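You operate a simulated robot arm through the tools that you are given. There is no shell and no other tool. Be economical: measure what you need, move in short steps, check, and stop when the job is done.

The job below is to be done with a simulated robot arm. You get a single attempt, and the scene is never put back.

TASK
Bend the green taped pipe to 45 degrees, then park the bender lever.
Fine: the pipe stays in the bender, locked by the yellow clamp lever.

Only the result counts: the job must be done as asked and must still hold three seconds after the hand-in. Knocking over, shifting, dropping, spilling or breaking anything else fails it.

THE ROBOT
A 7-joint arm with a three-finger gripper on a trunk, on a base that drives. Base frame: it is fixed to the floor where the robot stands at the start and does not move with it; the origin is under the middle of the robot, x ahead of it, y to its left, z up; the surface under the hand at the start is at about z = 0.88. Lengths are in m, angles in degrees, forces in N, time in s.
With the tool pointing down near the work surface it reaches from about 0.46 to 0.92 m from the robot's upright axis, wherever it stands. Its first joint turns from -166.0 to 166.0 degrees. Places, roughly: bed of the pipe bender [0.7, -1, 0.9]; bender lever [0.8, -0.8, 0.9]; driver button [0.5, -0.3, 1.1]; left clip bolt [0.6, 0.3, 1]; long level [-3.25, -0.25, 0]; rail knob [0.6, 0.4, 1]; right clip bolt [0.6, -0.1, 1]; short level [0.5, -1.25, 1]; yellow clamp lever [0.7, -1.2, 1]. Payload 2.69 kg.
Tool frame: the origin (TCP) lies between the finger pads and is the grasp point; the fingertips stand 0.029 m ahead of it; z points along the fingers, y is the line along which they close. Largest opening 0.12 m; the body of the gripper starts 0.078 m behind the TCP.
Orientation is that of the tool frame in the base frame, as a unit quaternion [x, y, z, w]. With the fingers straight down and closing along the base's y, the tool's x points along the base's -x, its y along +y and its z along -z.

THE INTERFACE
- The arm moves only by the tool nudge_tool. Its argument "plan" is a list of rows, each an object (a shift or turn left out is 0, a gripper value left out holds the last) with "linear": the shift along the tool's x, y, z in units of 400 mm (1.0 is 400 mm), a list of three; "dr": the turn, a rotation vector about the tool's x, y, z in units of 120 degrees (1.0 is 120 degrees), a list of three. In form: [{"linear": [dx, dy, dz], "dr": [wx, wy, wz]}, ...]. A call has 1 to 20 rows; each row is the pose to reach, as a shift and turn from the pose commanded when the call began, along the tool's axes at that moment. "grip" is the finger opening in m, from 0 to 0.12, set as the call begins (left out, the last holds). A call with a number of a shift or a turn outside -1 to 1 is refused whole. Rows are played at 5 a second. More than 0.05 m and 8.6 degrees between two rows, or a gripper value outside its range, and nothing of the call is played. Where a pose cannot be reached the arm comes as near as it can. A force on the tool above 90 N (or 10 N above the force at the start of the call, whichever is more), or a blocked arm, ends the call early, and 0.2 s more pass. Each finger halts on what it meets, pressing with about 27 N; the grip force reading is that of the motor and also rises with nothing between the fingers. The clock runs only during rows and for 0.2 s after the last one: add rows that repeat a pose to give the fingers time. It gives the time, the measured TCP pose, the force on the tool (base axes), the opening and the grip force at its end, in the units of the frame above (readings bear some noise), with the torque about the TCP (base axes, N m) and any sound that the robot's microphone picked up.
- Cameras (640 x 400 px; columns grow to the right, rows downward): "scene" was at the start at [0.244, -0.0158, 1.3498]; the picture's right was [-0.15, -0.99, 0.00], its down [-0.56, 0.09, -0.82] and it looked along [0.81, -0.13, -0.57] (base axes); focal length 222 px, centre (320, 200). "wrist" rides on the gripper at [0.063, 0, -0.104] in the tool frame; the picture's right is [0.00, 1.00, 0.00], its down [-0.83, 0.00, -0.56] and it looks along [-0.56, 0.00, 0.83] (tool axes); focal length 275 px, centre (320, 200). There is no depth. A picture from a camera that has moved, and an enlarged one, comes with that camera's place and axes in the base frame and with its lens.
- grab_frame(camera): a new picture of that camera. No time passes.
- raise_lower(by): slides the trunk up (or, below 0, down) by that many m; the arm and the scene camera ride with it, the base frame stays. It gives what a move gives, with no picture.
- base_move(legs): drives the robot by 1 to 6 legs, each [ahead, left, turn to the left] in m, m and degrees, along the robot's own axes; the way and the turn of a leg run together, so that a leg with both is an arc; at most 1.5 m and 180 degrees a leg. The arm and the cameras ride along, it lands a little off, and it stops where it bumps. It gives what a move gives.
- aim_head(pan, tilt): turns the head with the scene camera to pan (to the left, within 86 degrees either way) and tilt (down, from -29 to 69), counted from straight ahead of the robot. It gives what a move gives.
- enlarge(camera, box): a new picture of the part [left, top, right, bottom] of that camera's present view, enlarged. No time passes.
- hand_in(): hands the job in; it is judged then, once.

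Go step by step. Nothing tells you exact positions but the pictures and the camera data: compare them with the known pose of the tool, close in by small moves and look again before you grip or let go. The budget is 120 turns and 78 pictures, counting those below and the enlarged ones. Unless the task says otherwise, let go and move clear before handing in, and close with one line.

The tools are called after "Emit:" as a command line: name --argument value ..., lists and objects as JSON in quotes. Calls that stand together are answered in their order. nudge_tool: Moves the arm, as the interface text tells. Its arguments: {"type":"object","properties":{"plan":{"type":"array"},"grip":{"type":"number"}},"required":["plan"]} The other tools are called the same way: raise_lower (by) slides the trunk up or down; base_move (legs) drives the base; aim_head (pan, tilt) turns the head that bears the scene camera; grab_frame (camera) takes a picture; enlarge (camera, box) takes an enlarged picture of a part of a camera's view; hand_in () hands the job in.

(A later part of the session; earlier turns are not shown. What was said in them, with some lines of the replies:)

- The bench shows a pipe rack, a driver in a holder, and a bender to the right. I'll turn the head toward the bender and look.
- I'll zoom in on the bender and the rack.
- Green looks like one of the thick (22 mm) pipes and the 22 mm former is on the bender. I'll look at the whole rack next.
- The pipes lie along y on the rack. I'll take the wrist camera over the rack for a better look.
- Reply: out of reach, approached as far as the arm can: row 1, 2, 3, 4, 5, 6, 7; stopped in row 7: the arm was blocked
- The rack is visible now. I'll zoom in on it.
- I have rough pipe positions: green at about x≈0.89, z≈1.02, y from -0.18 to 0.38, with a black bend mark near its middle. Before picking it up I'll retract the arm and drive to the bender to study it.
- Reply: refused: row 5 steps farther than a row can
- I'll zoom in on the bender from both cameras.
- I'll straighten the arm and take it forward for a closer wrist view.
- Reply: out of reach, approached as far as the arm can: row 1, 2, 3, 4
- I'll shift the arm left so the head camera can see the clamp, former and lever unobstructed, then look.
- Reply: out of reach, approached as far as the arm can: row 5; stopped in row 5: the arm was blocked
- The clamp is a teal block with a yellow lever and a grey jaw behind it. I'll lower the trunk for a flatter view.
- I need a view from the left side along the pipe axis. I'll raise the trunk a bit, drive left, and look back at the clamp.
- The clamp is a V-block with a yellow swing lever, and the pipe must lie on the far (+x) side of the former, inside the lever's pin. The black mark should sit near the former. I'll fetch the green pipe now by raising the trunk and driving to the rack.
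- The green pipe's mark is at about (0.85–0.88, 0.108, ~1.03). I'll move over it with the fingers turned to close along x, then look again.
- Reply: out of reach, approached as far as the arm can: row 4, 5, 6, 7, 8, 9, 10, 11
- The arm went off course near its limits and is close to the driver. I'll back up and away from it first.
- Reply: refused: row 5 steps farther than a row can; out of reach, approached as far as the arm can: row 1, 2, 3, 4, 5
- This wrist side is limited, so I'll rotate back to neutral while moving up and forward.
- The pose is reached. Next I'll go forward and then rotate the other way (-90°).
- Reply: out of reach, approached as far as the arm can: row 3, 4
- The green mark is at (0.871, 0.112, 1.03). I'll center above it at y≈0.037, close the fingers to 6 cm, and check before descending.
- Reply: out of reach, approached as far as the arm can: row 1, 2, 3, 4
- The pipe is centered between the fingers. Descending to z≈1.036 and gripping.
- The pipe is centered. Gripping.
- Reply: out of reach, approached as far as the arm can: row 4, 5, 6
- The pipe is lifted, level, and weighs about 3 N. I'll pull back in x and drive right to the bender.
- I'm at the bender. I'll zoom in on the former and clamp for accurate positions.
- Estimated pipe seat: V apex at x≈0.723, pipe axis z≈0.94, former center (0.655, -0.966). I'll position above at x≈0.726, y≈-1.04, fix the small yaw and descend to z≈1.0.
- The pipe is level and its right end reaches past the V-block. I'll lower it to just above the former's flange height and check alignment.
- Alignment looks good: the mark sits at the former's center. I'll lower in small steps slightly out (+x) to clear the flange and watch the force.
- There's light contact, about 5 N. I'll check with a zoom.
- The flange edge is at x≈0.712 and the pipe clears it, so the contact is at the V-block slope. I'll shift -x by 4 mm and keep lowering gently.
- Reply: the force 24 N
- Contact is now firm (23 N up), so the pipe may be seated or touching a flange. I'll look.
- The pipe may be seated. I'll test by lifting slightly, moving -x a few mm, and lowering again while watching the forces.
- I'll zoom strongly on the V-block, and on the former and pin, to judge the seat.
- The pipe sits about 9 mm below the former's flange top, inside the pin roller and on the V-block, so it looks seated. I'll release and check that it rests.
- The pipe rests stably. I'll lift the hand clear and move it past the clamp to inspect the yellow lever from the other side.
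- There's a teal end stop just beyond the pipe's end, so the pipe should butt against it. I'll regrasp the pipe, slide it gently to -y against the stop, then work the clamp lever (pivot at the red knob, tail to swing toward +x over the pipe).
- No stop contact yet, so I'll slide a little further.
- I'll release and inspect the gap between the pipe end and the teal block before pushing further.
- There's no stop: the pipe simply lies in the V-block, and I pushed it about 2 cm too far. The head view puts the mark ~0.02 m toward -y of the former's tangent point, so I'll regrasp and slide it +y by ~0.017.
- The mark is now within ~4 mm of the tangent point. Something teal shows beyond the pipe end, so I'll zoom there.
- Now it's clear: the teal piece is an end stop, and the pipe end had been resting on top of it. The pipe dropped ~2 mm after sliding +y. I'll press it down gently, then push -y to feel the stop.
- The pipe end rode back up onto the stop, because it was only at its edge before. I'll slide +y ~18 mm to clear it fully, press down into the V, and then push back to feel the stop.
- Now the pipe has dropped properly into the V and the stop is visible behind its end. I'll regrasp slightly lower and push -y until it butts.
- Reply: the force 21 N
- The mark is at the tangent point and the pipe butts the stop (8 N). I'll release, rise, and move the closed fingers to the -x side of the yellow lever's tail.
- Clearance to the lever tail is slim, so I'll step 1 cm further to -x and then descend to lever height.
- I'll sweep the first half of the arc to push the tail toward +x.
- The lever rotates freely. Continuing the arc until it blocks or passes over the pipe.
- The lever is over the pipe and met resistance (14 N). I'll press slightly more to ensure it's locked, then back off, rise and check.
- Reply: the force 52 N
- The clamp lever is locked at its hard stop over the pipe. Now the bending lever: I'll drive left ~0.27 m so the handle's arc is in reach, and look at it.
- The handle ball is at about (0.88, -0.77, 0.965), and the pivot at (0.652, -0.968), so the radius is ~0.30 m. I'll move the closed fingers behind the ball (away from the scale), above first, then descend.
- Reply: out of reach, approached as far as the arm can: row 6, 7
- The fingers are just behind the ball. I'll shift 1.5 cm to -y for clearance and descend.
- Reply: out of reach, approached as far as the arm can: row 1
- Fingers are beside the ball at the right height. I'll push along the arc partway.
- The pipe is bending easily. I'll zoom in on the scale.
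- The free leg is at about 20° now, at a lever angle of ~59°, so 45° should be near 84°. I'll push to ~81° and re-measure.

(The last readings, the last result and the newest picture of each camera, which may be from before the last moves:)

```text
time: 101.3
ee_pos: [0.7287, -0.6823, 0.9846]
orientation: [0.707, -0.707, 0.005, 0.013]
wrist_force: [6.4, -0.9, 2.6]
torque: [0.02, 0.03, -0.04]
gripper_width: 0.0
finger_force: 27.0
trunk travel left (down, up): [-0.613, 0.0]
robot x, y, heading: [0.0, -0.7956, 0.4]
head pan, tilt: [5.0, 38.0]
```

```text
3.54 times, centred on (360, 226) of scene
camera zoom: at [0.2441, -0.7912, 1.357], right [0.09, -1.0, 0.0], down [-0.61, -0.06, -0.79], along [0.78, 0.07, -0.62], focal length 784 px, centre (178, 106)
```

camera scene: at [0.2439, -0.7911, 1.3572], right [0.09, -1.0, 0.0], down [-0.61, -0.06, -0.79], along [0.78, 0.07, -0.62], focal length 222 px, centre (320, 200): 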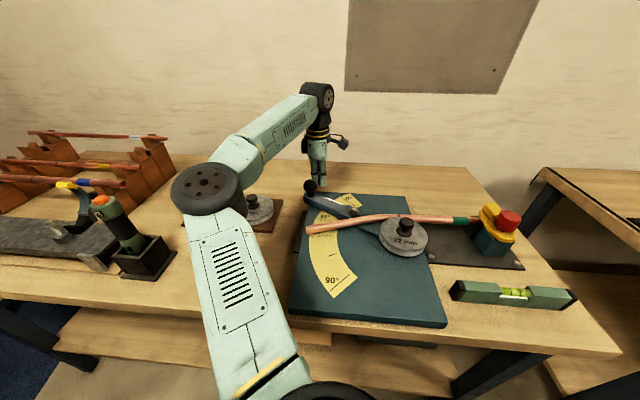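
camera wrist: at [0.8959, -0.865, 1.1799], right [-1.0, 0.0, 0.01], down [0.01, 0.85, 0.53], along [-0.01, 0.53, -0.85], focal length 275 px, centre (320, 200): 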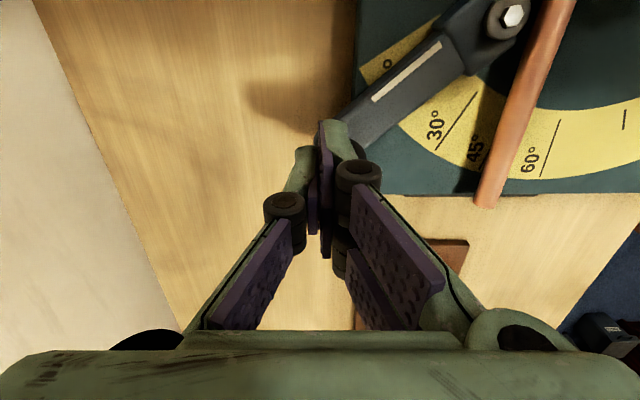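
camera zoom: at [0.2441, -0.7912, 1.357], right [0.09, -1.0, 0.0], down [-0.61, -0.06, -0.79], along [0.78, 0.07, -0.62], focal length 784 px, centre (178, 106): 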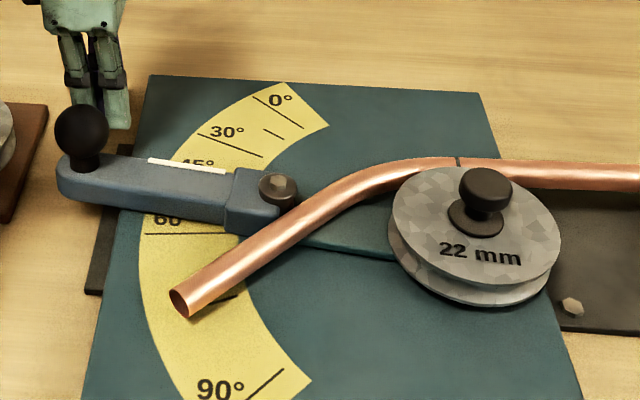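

The free leg measures ~45° under load. I'll back the fingers off to see if the pipe springs back.

Emit:
nudge_tool --plan '[{"linear": [0.01, -0.04, 0]}, {"linear": [0.02, -0.08, 0]}, {"linear": [0.02, -0.08, 0]}, {"linear": [0.02, -0.08, 0]}]'

Emit:
enlarge --camera "scene" --box '[270, 170, 450, 283]'

```text
time: 102.3
ee_pos: [0.7609, -0.6924, 0.984]
orientation: [-0.707, 0.708, -0.005, -0.013]
wrist_force: [0.2, 1.0, -0.4]
torque: [-0.02, -0.04, -0.02]
gripper_width: 0.0
finger_force: 26.9
trunk travel left (down, up): [-0.613, 0.0]
robot x, y, heading: [-0.0021, -0.8005, 0.6]
head pan, tilt: [5.0, 38.0]
```

```text
3.54 times, centred on (360, 226) of scene
camera zoom: at [0.2438, -0.7914, 1.3571], right [0.09, -1.0, 0.0], down [-0.61, -0.06, -0.79], along [0.78, 0.07, -0.62], focal length 784 px, centre (178, 106)
```

zoom: 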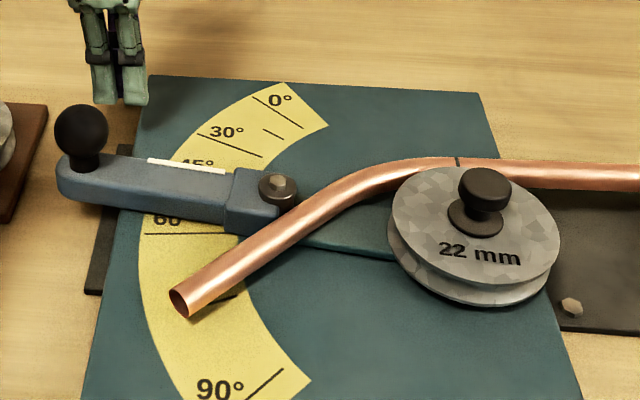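

No visible springback with the lever loose. I'll go around the ball and push the lever back to its parked spot, then measure the pipe precisely.

Emit:
nudge_tool --plan '[{"linear": [0, 0, -0.1]}, {"linear": [0, 0, -0.2]}, {"linear": [-0.01, 0.08, -0.25]}, {"linear": [-0.03, 0.16, -0.25]}, {"linear": [-0.045, 0.24, -0.25]}, {"linear": [-0.055, 0.325, -0.25]}, {"linear": [-0.055, 0.335, -0.15]}, {"linear": [-0.055, 0.335, -0.07]}, {"linear": [-0.055, 0.335, 0]}, {"linear": [-0.055, 0.335, 0]}]'

Emit:
enlarge --camera "scene" --box '[250, 170, 430, 283]'

```text
time: 104.5
ee_pos: [0.626, -0.6666, 0.9885]
orientation: [0.708, -0.706, 0.004, 0.013]
wrist_force: [0.5, -0.4, 0.4]
torque: [0.03, 0.02, -0.02]
gripper_width: 0.0
finger_force: 27.4
trunk travel left (down, up): [-0.613, 0.0]
robot x, y, heading: [0.0019, -0.7966, 0.6]
head pan, tilt: [5.0, 38.0]
```

```text
3.54 times, centred on (340, 226) of scene
camera zoom: at [0.2437, -0.7914, 1.3572], right [0.09, -1.0, 0.0], down [-0.61, -0.06, -0.79], along [0.78, 0.07, -0.62], focal length 784 px, centre (249, 106)
```

zoom: 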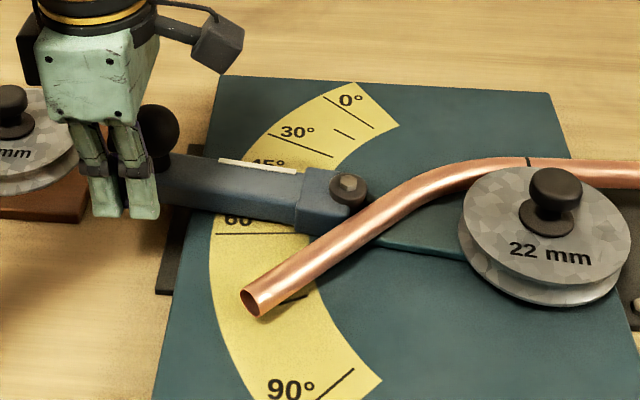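

I'm in position behind the ball. Pushing the lever back clockwise toward park.

Emit:
nudge_tool --plan '[{"linear": [0.01, -0.0775, 0]}, {"linear": [0.0165, -0.155, 0]}, {"linear": [0.03, -0.2325, 0]}, {"linear": [0.0515, -0.307, 0]}, {"linear": [0.0805, -0.379, 0]}, {"linear": [0.117, -0.4475, 0]}, {"linear": [0.1605, -0.512, 0]}, {"linear": [0.193, -0.552, 0]}]'

Emit:
enlarge --camera "scene" --box '[290, 185, 418, 265]'

```text
time: 106.3
ee_pos: [0.8472, -0.7468, 0.9873]
orientation: [0.707, -0.707, 0.005, 0.012]
wrist_force: [0.7, 0.2, -0.4]
torque: [-0.03, -0.02, 0.0]
gripper_width: 0.0001
finger_force: 26.9
trunk travel left (down, up): [-0.613, 0.0]
robot x, y, heading: [0.0015, -0.7994, 0.6]
head pan, tilt: [5.0, 38.0]
```

```text
5.00 times, centred on (354, 225) of scene
camera zoom: at [0.2437, -0.7915, 1.3572], right [0.09, -1.0, 0.0], down [-0.61, -0.06, -0.79], along [0.78, 0.07, -0.62], focal length 1107 px, centre (150, 75)
```

zoom: 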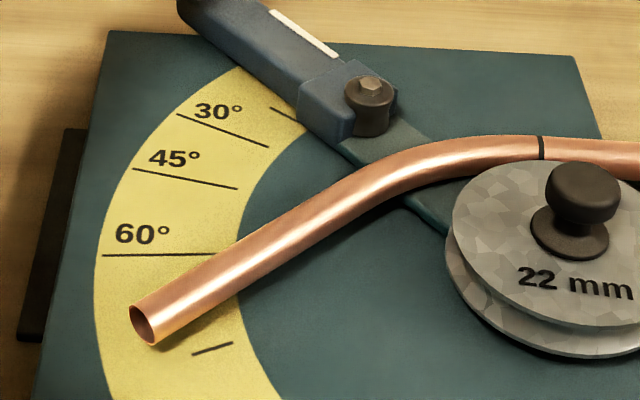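

The pipe has sprung back slightly: I measure ~43°. I'll zoom more tightly for a precise angle.

Emit:
enlarge --camera "scene" --box '[310, 213, 374, 253]'

```text
10.00 times, centred on (342, 233) of scene
camera zoom: at [0.2437, -0.7915, 1.3572], right [0.09, -1.0, 0.0], down [-0.61, -0.06, -0.79], along [0.78, 0.07, -0.62], focal length 2215 px, centre (100, -130)
```

zoom: 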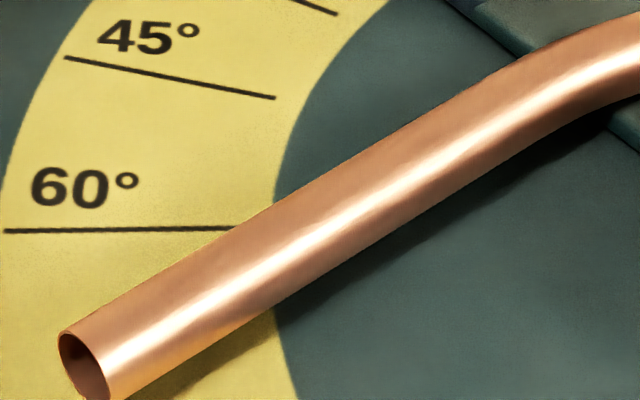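

Released angle is ≈42°, so springback is ~2.5° and I need ~3° more. I'll go around the ball again and push to 3° beyond the previous point.

Emit:
nudge_tool --plan '[{"linear": [0, 0.01, -0.1]}, {"linear": [0, 0.01, -0.2]}, {"linear": [0.02, -0.05, -0.25]}, {"linear": [0.09, -0.1, -0.25]}, {"linear": [0.16, -0.1225, -0.25]}, {"linear": [0.19, -0.1225, -0.17]}, {"linear": [0.19, -0.1225, -0.08]}, {"linear": [0.19, -0.1225, -0.005]}, {"linear": [0.19, -0.1225, -0.005]}]'

```text
time: 108.3
ee_pos: [0.8977, -0.8213, 0.99]
orientation: [0.707, -0.707, 0.006, 0.015]
wrist_force: [0.3, -0.7, 1.0]
torque: [0.02, 0.02, 0.0]
gripper_width: 0.0003
finger_force: 26.9
out of reach, approached as far as the arm can: row 5
trunk travel left (down, up): [-0.613, 0.0]
robot x, y, heading: [0.002, -0.7983, 0.5]
head pan, tilt: [5.0, 38.0]
```

Emit:
nudge_tool --plan '[{"linear": [-0.0605, 0.004, 0.01]}, {"linear": [-0.122, 0.0525, 0.01]}, {"linear": [-0.178, 0.106, 0.01]}, {"linear": [-0.228, 0.1655, 0.01]}, {"linear": [-0.271, 0.23, 0.01]}, {"linear": [-0.3075, 0.2985, 0.01]}, {"linear": [-0.332, 0.358, 0.01]}, {"linear": [-0.352, 0.42, 0.01]}, {"linear": [-0.361, 0.4575, 0.01]}]'

Emit:
nudge_tool --plan '[{"linear": [0.01, -0.04, 0]}, {"linear": [0.02, -0.08, 0]}, {"linear": [0.02, -0.08, -0.1]}, {"linear": [0.02, -0.08, -0.2]}, {"linear": [0.01, 0, -0.25]}, {"linear": [-0.01, 0.08, -0.25]}, {"linear": [-0.02, 0.16, -0.25]}, {"linear": [-0.03, 0.24, -0.25]}, {"linear": [-0.03, 0.24, -0.15]}, {"linear": [-0.03, 0.24, -0.07]}, {"linear": [-0.03, 0.24, 0]}, {"linear": [-0.03, 0.24, 0]}]'

```text
time: 110.3
ee_pos: [0.7143, -0.6788, 0.986]
orientation: [-0.706, 0.708, -0.005, -0.014]
wrist_force: [3.0, 0.0, 1.0]
torque: [-0.03, -0.03, 0.0]
gripper_width: 0.0
finger_force: 26.7
trunk travel left (down, up): [-0.613, 0.0]
robot x, y, heading: [0.0018, -0.7972, 0.4]
head pan, tilt: [5.0, 38.0]
```

```text
time: 112.9
ee_pos: [0.6177, -0.6655, 0.9848]
orientation: [-0.707, 0.707, -0.005, -0.014]
wrist_force: [0.4, -0.6, 0.5]
torque: [-0.03, 0.02, -0.01]
gripper_width: 0.0001
finger_force: 27.4
trunk travel left (down, up): [-0.613, 0.0]
robot x, y, heading: [0.0034, -0.7954, 0.6]
head pan, tilt: [5.0, 38.0]
```

Now I'll push the lever back to park, going slightly further this time.

Emit:
nudge_tool --plan '[{"linear": [0.014, -0.099, 0]}, {"linear": [0.019, -0.176, 0]}, {"linear": [0.033, -0.253, 0]}, {"linear": [0.054, -0.3275, 0]}, {"linear": [0.083, -0.3995, 0]}, {"linear": [0.12, -0.468, 0]}, {"linear": [0.163, -0.5325, 0]}, {"linear": [0.196, -0.573, 0]}, {"linear": [0.214, -0.5915, 0]}]'

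Emit:
enlarge --camera "scene" --box '[310, 213, 374, 253]'

Emit:
enlarge --camera "scene" --box '[290, 150, 450, 250]'

```text
time: 114.9
ee_pos: [0.8484, -0.7465, 0.9837]
orientation: [0.709, -0.706, 0.0, 0.016]
wrist_force: [-35.1, 14.0, -6.3]
torque: [0.13, 0.32, -0.13]
gripper_width: 0.0
finger_force: 27.5
trunk travel left (down, up): [-0.613, 0.0]
robot x, y, heading: [-0.0041, -0.7984, 0.8]
head pan, tilt: [5.0, 38.0]
```

```text
10.00 times, centred on (342, 233) of scene
camera zoom: at [0.241, -0.7896, 1.3575], right [0.1, -1.0, 0.0], down [-0.61, -0.06, -0.79], along [0.79, 0.07, -0.61], focal length 2215 px, centre (100, -130)
```

zoom: 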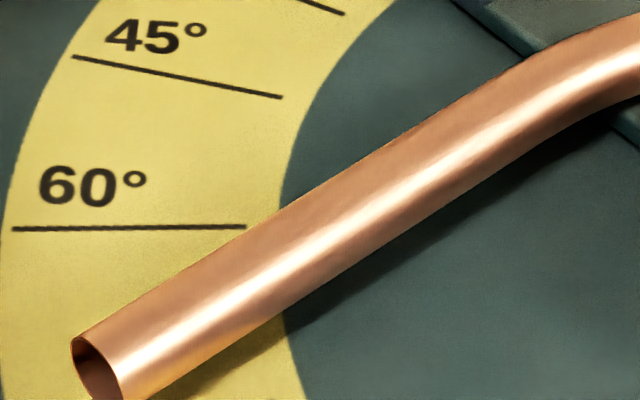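

```text
4.00 times, centred on (370, 200) of scene
camera zoom: at [0.241, -0.7896, 1.3575], right [0.1, -1.0, 0.0], down [-0.61, -0.06, -0.79], along [0.79, 0.07, -0.61], focal length 886 px, centre (120, 200)
```

zoom: 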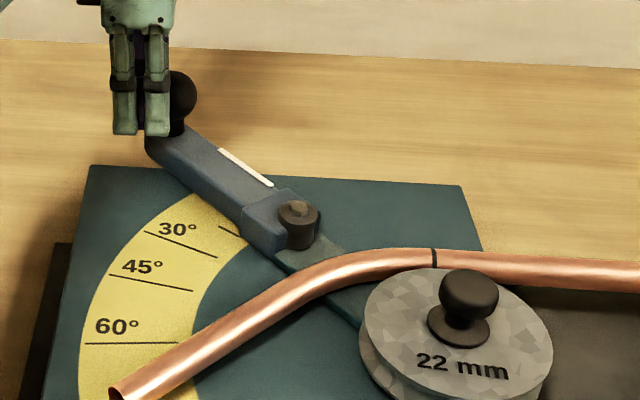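

The lever is back at its hard stop (35 N), but the pipe hardly changed (~43°). I'll go around again, push to the same angle, and look at the loaded state.

Emit:
nudge_tool --plan '[{"linear": [-0.01, 0.04, -0.02]}, {"linear": [-0.01, 0.05, -0.12]}, {"linear": [-0.01, 0.05, -0.22]}, {"linear": [0.0, 0.0, -0.27]}, {"linear": [0.05, -0.08, -0.27]}, {"linear": [0.12, -0.106, -0.27]}, {"linear": [0.18, -0.106, -0.2]}, {"linear": [0.18, -0.106, -0.1]}, {"linear": [0.18, -0.106, 0.0]}, {"linear": [0.18, -0.106, 0.0]}]'

```text
time: 117.1
ee_pos: [0.9185, -0.8236, 0.9912]
orientation: [-0.707, 0.707, -0.004, -0.014]
wrist_force: [0.6, 0.9, -0.6]
torque: [0.01, 0.02, 0.01]
gripper_width: 0.0001
finger_force: 27.0
out of reach, approached as far as the arm can: row 5, 6, 8, 9, 10
trunk travel left (down, up): [-0.613, 0.0]
robot x, y, heading: [0.0034, -0.7974, 0.4]
head pan, tilt: [5.0, 38.0]
```

Emit:
nudge_tool --plan '[{"linear": [0, 0.05, 0.01]}, {"linear": [0, 0.05, 0.01]}]'

```text
time: 117.7
ee_pos: [0.9184, -0.8238, 0.9921]
orientation: [0.707, -0.707, 0.004, 0.014]
wrist_force: [0.0, 0.3, 0.3]
torque: [-0.01, -0.02, 0.01]
gripper_width: 0.0
finger_force: 27.0
out of reach, approached as far as the arm can: row 1, 2
trunk travel left (down, up): [-0.613, 0.0]
robot x, y, heading: [-0.0015, -0.8002, 0.3]
head pan, tilt: [5.0, 38.0]
```

Emit:
nudge_tool --plan '[{"linear": [0, 0.05, 0.005]}, {"linear": [0, 0.08, 0.01]}, {"linear": [0, 0.08, 0.01]}]'

```text
time: 118.5
ee_pos: [0.9182, -0.8244, 0.9949]
orientation: [-0.707, 0.707, -0.004, -0.015]
wrist_force: [-0.3, 0.6, 0.4]
torque: [0.02, 0.01, 0.03]
gripper_width: 0.0001
finger_force: 26.5
out of reach, approached as far as the arm can: row 1, 2, 3
trunk travel left (down, up): [-0.613, 0.0]
robot x, y, heading: [0.0038, -0.7952, 0.5]
head pan, tilt: [5.0, 38.0]
```

Emit:
nudge_tool --plan '[{"linear": [0, 0.06, 0]}, {"linear": [0, 0.12, 0]}, {"linear": [0, 0.12, 0]}]'

```text
time: 119.3
ee_pos: [0.9159, -0.8252, 1.005]
orientation: [-0.707, 0.708, -0.003, -0.013]
wrist_force: [-0.4, 0.2, 0.2]
torque: [-0.03, -0.02, -0.01]
gripper_width: 0.0
finger_force: 27.2
out of reach, approached as far as the arm can: row 1, 2, 3
trunk travel left (down, up): [-0.613, 0.0]
robot x, y, heading: [0.0029, -0.7997, 0.5]
head pan, tilt: [5.0, 38.0]
```

The commanded pose seems to be beyond reach. I'll go up and well back to re-establish a clean command.

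Emit:
nudge_tool --plan '[{"linear": [0, 0.06, -0.06]}, {"linear": [0, 0.12, -0.12]}, {"linear": [0, 0.2, -0.16]}, {"linear": [0, 0.28, -0.16]}, {"linear": [0, 0.36, -0.16]}, {"linear": [0, 0.36, -0.16]}]'

```text
time: 120.7
ee_pos: [0.8831, -0.8267, 1.093]
orientation: [-0.707, 0.707, -0.004, -0.014]
wrist_force: [0.0, -0.3, -0.6]
torque: [-0.02, 0.02, 0.0]
gripper_width: 0.0001
finger_force: 26.5
out of reach, approached as far as the arm can: row 1, 2, 3, 4, 5, 6
trunk travel left (down, up): [-0.613, 0.0]
robot x, y, heading: [-0.0009, -0.7978, 0.2]
head pan, tilt: [5.0, 38.0]
```

Emit:
nudge_tool --plan '[{"linear": [0, 0.1, 0]}, {"linear": [0, 0.2, 0]}, {"linear": [0, 0.3, 0]}, {"linear": [0, 0.3, 0]}]'

```text
time: 121.7
ee_pos: [0.8745, -0.8309, 1.1085]
orientation: [-0.707, 0.707, -0.005, -0.014]
wrist_force: [-0.5, 0.5, -0.8]
torque: [-0.02, 0.0, 0.02]
gripper_width: 0.0
finger_force: 27.0
out of reach, approached as far as the arm can: row 1, 2, 3, 4
trunk travel left (down, up): [-0.613, 0.0]
robot x, y, heading: [-0.0002, -0.7976, 0.5]
head pan, tilt: [5.0, 38.0]
```

Emit:
nudge_tool --plan '[{"linear": [0, 0.12, 0]}, {"linear": [0, 0.24, 0]}, {"linear": [0, 0.36, 0]}, {"linear": [0, 0.48, 0]}, {"linear": [0, 0.48, 0]}]'

```text
time: 122.9
ee_pos: [0.864, -0.8475, 1.1367]
orientation: [-0.707, 0.707, -0.005, -0.014]
wrist_force: [-0.1, -0.7, -0.1]
torque: [0.0, 0.02, 0.03]
gripper_width: 0.0
finger_force: 27.0
out of reach, approached as far as the arm can: row 1, 2, 3, 4, 5
trunk travel left (down, up): [-0.613, 0.0]
robot x, y, heading: [0.0002, -0.7978, 0.3]
head pan, tilt: [5.0, 38.0]
```

The arm appears stuck in a fully stretched singular pose. I'll bring the command back near the current pose and shift sideways and upward to unbend it.

Emit:
nudge_tool --plan '[{"linear": [0.03, -0.12, 0]}, {"linear": [0.06, -0.24, 0]}, {"linear": [0.09, -0.36, 0]}, {"linear": [0.12, -0.48, 0]}, {"linear": [0.15, -0.6, 0]}, {"linear": [0.18, -0.72, 0]}, {"linear": [0.21, -0.84, 0]}, {"linear": [0.25, -0.95, 0]}, {"linear": [0.25, -0.95, 0]}]'

```text
time: 124.9
ee_pos: [0.8924, -0.876, 1.0673]
orientation: [0.708, -0.707, 0.005, 0.014]
wrist_force: [1.0, 0.0, 0.5]
torque: [0.02, -0.02, -0.04]
gripper_width: 0.0
finger_force: 26.3
out of reach, approached as far as the arm can: row 1, 2, 3, 4, 5, 6, 7, 8, 9
trunk travel left (down, up): [-0.613, 0.0]
robot x, y, heading: [0.0031, -0.7996, 0.4]
head pan, tilt: [5.0, 38.0]
```

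Emit:
raise_lower --by -0.03

Emit:
nudge_tool --plan '[{"linear": [0.0, 0.05, -0.05]}, {"linear": [0.0, 0.12, -0.1]}, {"linear": [0.0, 0.2, -0.1]}]'

```text
time: 125.7
ee_pos: [0.8925, -0.8752, 1.0372]
orientation: [0.707, -0.707, 0.005, 0.014]
wrist_force: [0.6, 0.0, -0.2]
torque: [0.0, -0.03, 0.0]
gripper_width: 0.0
finger_force: 27.2
trunk travel left (down, up): [-0.583, 0.03]
robot x, y, heading: [-0.0001, -0.8017, 0.4]
head pan, tilt: [5.0, 38.0]
```

```text
time: 126.5
ee_pos: [0.8701, -0.8798, 1.0829]
orientation: [-0.707, 0.707, -0.005, -0.014]
wrist_force: [0.6, 0.4, -0.7]
torque: [0.01, 0.0, 0.02]
gripper_width: 0.0001
finger_force: 27.2
out of reach, approached as far as the arm can: row 1, 2, 3
trunk travel left (down, up): [-0.583, 0.03]
robot x, y, heading: [0.0014, -0.7976, 0.3]
head pan, tilt: [5.0, 38.0]
```

Emit:
grab_frame --camera "scene"

```text
8 pictures are left
camera scene: at [0.2435, -0.7915, 1.3272], right [0.09, -1.0, 0.0], down [-0.61, -0.06, -0.79], along [0.78, 0.07, -0.62], focal length 222 px, centre (320, 200)
```

scene: 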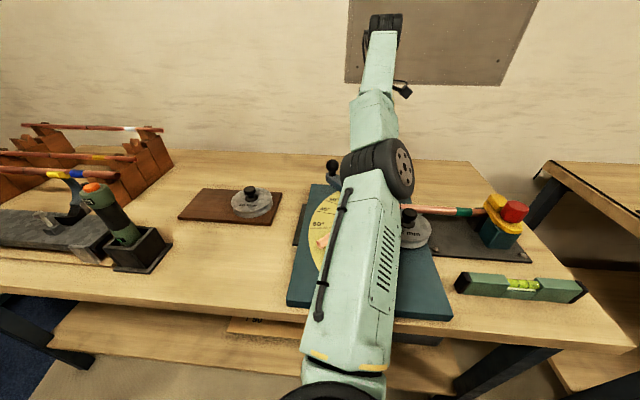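

The arm is completely straight, i.e. singular. I'll hold an inward command over many rows so the elbow can start bending.

Emit:
nudge_tool --plan '[{"linear": [0, 0.02, -0.02]}, {"linear": [0, 0.05, -0.03]}, {"linear": [0, 0.08, -0.04]}, {"linear": [0, 0.1, -0.05]}, {"linear": [0, 0.1, -0.05]}, {"linear": [0, 0.1, -0.05]}, {"linear": [0, 0.1, -0.05]}, {"linear": [0, 0.1, -0.05]}, {"linear": [0, 0.1, -0.05]}, {"linear": [0, 0.1, -0.05]}, {"linear": [0, 0.1, -0.05]}, {"linear": [0, 0.1, -0.05]}, {"linear": [0, 0.1, -0.05]}, {"linear": [0, 0.1, -0.05]}, {"linear": [0, 0.1, -0.05]}, {"linear": [0, 0.1, -0.05]}]'

```text
time: 129.9
ee_pos: [0.8576, -0.8816, 1.1105]
orientation: [-0.707, 0.707, -0.004, -0.014]
wrist_force: [-0.2, -1.1, -1.2]
torque: [0.01, -0.02, -0.01]
gripper_width: 0.0001
finger_force: 26.9
out of reach, approached as far as the arm can: row 1, 2, 3, 4, 5, 6, 7, 8, 9, 10, 11, 12, 13, 14, 15, 16
trunk travel left (down, up): [-0.583, 0.03]
robot x, y, heading: [0.0024, -0.7962, 0.5]
head pan, tilt: [5.0, 38.0]
```

Sideways and vertical moves work, so I'll try descending straight down at constant x, which previously let the elbow bend.

Emit:
nudge_tool --plan '[{"linear": [0, 0.02, 0.08]}, {"linear": [0, 0.04, 0.16]}, {"linear": [0, 0.06, 0.24]}, {"linear": [0, 0.08, 0.3]}, {"linear": [0, 0.08, 0.3]}]'

```text
time: 131.1
ee_pos: [0.825, -0.8848, 0.9896]
orientation: [0.707, -0.707, 0.005, 0.014]
wrist_force: [-0.2, -0.4, 0.5]
torque: [0.0, -0.01, -0.01]
gripper_width: 0.0
finger_force: 26.7
out of reach, approached as far as the arm can: row 1
trunk travel left (down, up): [-0.583, 0.03]
robot x, y, heading: [0.0021, -0.7998, 0.7]
head pan, tilt: [5.0, 38.0]
```

Unstuck, and the finger is on the right side of the lever. I'll push the arc again to the same +3° point and then look at the loaded state.

Emit:
nudge_tool --plan '[{"linear": [-0.087, -0.0875, 0.01]}, {"linear": [-0.162, -0.1625, 0.012]}, {"linear": [-0.217, -0.175, 0.012]}, {"linear": [-0.2785, -0.127, 0.012]}, {"linear": [-0.334, -0.073, 0.012]}, {"linear": [-0.384, -0.014, 0.012]}, {"linear": [-0.4275, 0.0505, 0.012]}, {"linear": [-0.464, 0.119, 0.012]}, {"linear": [-0.489, 0.179, 0.012]}, {"linear": [-0.508, 0.2405, 0.012]}, {"linear": [-0.517, 0.278, 0.012]}]'

Emit:
enlarge --camera "scene" --box '[270, 155, 430, 255]'

```text
time: 133.5
ee_pos: [0.7134, -0.6789, 0.9821]
orientation: [0.707, -0.707, 0.004, 0.014]
wrist_force: [-0.5, -0.3, 1.1]
torque: [0.01, 0.0, 0.0]
gripper_width: 0.0002
finger_force: 27.2
trunk travel left (down, up): [-0.583, 0.03]
robot x, y, heading: [0.0035, -0.798, 0.4]
head pan, tilt: [5.0, 38.0]
```

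```text
4.00 times, centred on (350, 205) of scene
camera zoom: at [0.2437, -0.7913, 1.3272], right [0.09, -1.0, 0.0], down [-0.61, -0.06, -0.79], along [0.78, 0.07, -0.62], focal length 886 px, centre (200, 180)
```

zoom: 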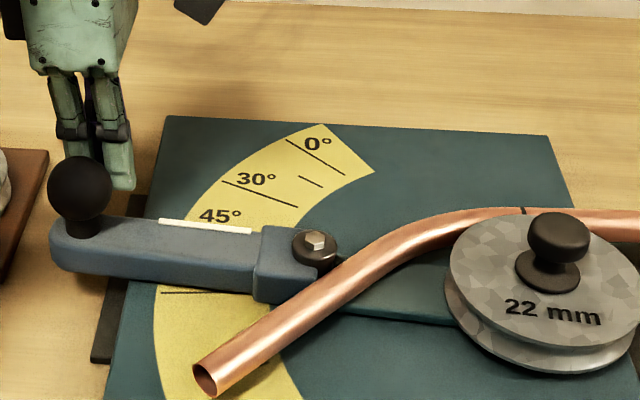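

Loaded the pipe shows ~46–47°, with ~3° springback expected, so I'll push 2.3° further, then go around and re-park the lever.

Emit:
nudge_tool --plan '[{"linear": [-0.003, 0.015, 0]}, {"linear": [-0.006, 0.029, 0]}, {"linear": [-0.006, 0.029, 0]}]'

Emit:
nudge_tool --plan '[{"linear": [0.01, -0.04, 0]}, {"linear": [0.02, -0.08, 0]}, {"linear": [0.02, -0.08, -0.1]}, {"linear": [0.02, -0.08, -0.2]}, {"linear": [0.01, 0, -0.25]}, {"linear": [-0.01, 0.08, -0.25]}, {"linear": [-0.02, 0.16, -0.25]}, {"linear": [-0.03, 0.24, -0.25]}, {"linear": [-0.03, 0.24, -0.15]}, {"linear": [-0.03, 0.24, -0.07]}, {"linear": [-0.03, 0.24, 0]}, {"linear": [-0.03, 0.24, 0]}]'

```text
time: 134.3
ee_pos: [0.7038, -0.6768, 0.9811]
orientation: [0.707, -0.707, 0.005, 0.013]
wrist_force: [17.9, -1.2, -1.5]
torque: [-0.01, -0.09, -0.2]
gripper_width: 0.0
finger_force: 26.9
trunk travel left (down, up): [-0.583, 0.03]
robot x, y, heading: [0.0031, -0.7981, 0.2]
head pan, tilt: [5.0, 38.0]
```

```text
time: 136.9
ee_pos: [0.6044, -0.6647, 0.9835]
orientation: [0.707, -0.707, 0.005, 0.014]
wrist_force: [-0.2, -0.4, 0.1]
torque: [0.03, -0.01, 0.01]
gripper_width: 0.0
finger_force: 26.9
trunk travel left (down, up): [-0.583, 0.03]
robot x, y, heading: [0.002, -0.7978, 0.3]
head pan, tilt: [5.0, 38.0]
```

Now pushing the lever back to its stop.

Emit:
nudge_tool --plan '[{"linear": [0.017, -0.093, 0]}, {"linear": [0.0185, -0.171, 0]}, {"linear": [0.028, -0.248, 0]}, {"linear": [0.0455, -0.3235, 0]}, {"linear": [0.071, -0.397, 0]}, {"linear": [0.1035, -0.467, 0]}, {"linear": [0.1435, -0.534, 0]}, {"linear": [0.182, -0.586, 0]}, {"linear": [0.2025, -0.611, 0]}, {"linear": [0.2025, -0.611, 0]}]'

Emit:
enlarge --camera "scene" --box '[290, 185, 418, 265]'

```text
time: 139.1
ee_pos: [0.8516, -0.7422, 0.9819]
orientation: [-0.707, 0.707, -0.004, -0.013]
wrist_force: [-1.7, 4.5, -1.1]
torque: [-0.01, 0.03, -0.01]
gripper_width: 0.0
finger_force: 26.7
trunk travel left (down, up): [-0.583, 0.03]
robot x, y, heading: [-0.0016, -0.7935, 0.4]
head pan, tilt: [5.0, 38.0]
```

```text
5.00 times, centred on (354, 225) of scene
camera zoom: at [0.2436, -0.7911, 1.3272], right [0.09, -1.0, 0.0], down [-0.61, -0.06, -0.79], along [0.78, 0.07, -0.62], focal length 1107 px, centre (150, 75)
```

zoom: 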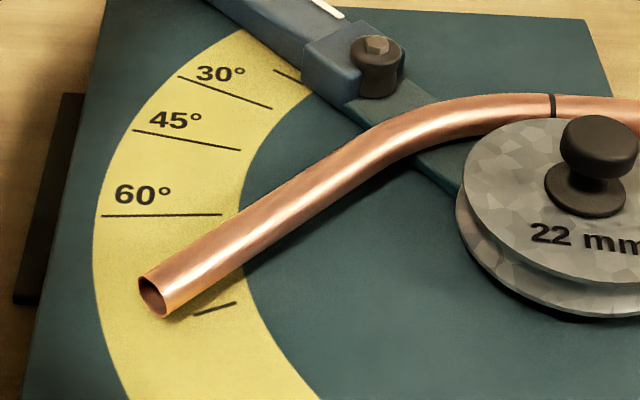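

Emit:
enlarge --camera "scene" --box '[312, 209, 376, 249]'

```text
10.00 times, centred on (344, 229) of scene
camera zoom: at [0.2436, -0.7911, 1.3272], right [0.09, -1.0, 0.0], down [-0.61, -0.06, -0.79], along [0.78, 0.07, -0.62], focal length 2215 px, centre (80, -90)
```

zoom: 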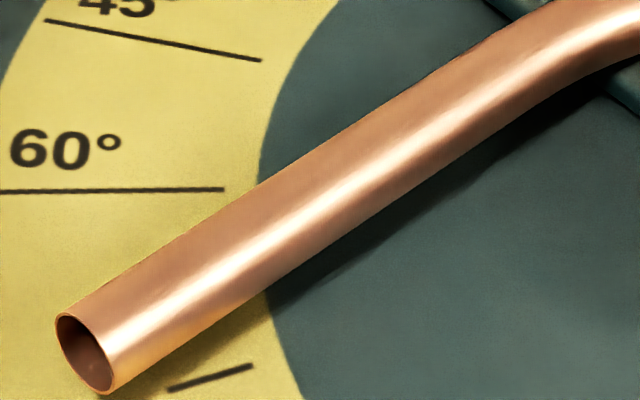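

I need a more reliable absolute angle. I'll back away and view both pipe legs together with the wrist camera from above.

Emit:
nudge_tool --plan '[{"linear": [-0.02, 0.06, -0.02]}, {"linear": [-0.02, 0.1, -0.1]}, {"linear": [-0.02, 0.129, -0.2]}, {"linear": [0.06, 0.129, -0.27]}, {"linear": [0.16, 0.129, -0.27]}, {"linear": [0.26, 0.129, -0.27]}, {"linear": [0.36, 0.129, -0.27]}, {"linear": [0.46, 0.129, -0.27]}, {"linear": [0.56, 0.129, -0.27]}, {"linear": [0.645, 0.129, -0.27]}, {"linear": [0.645, 0.129, -0.27]}]'

Emit:
grab_frame --camera "wrist"

```text
time: 141.5
ee_pos: [0.8009, -0.9983, 1.0962]
orientation: [-0.707, 0.707, -0.005, -0.014]
wrist_force: [-0.3, 0.1, 0.1]
torque: [-0.01, 0.0, -0.02]
gripper_width: 0.0
finger_force: 26.5
trunk travel left (down, up): [-0.583, 0.03]
robot x, y, heading: [0.0013, -0.7974, 0.5]
head pan, tilt: [5.0, 38.0]
```

```text
4 pictures are left
camera wrist: at [0.8022, -1.0597, 1.2021], right [-1.0, 0.0, 0.01], down [0.0, 0.85, 0.53], along [-0.01, 0.53, -0.84], focal length 275 px, centre (320, 200)
```

wrist: 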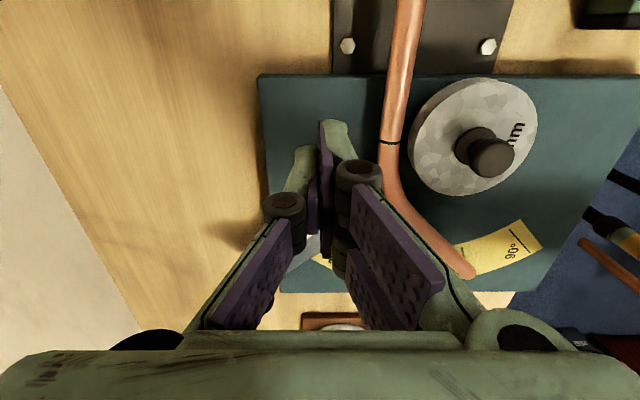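

Emit:
enlarge --camera "wrist" --box '[350, 20, 500, 285]'

```text
1.51 times, centred on (425, 152) of wrist
camera zoom: at [0.8022, -1.0597, 1.2021], right [-1.0, 0.0, 0.01], down [0.0, 0.85, 0.53], along [-0.01, 0.53, -0.84], focal length 416 px, centre (162, 272)
```

zoom: 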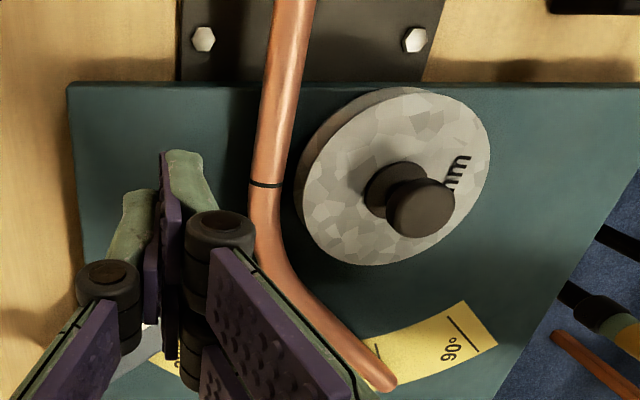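

Both views give ≈45°. I'll retract the arm a bit and take a final check picture of the clamp, pipe and lever.

Emit:
nudge_tool --plan '[{"linear": [0, 0.08, -0.06]}, {"linear": [0, 0.18, -0.12]}, {"linear": [0, 0.28, -0.14]}, {"linear": [0.05, 0.36, -0.14]}, {"linear": [0.1, 0.4, -0.14]}]'

Emit:
enlarge --camera "scene" --box '[270, 130, 560, 311]'

```text
time: 142.7
ee_pos: [0.6405, -1.0375, 1.1557]
orientation: [-0.707, 0.707, -0.005, -0.013]
wrist_force: [-0.2, -0.3, 0.9]
torque: [0.0, 0.01, -0.02]
gripper_width: 0.0
finger_force: 26.8
trunk travel left (down, up): [-0.583, 0.03]
robot x, y, heading: [0.0059, -0.801, 0.4]
head pan, tilt: [5.0, 38.0]
```

```text
2.21 times, centred on (415, 220) of scene
camera zoom: at [0.2437, -0.7917, 1.3272], right [0.09, -1.0, 0.0], down [-0.61, -0.06, -0.79], along [0.78, 0.07, -0.62], focal length 489 px, centre (110, 155)
```

zoom: 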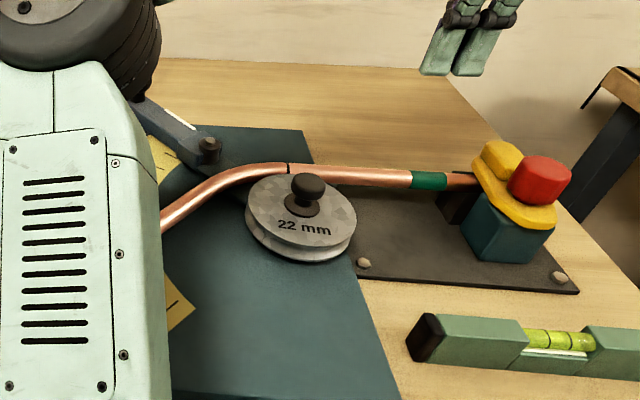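

The pipe is clamped and bent to about 45°, the lever is against its park stop, and the hand is clear with nothing else disturbed. Handing in.

Emit:
hand_in

```text
The job is handed in.
```

I bent the green-taped pipe to about 45° in the bender (±1.5° by camera), left it locked under the yellow clamp lever, and parked the bender lever against its stop.
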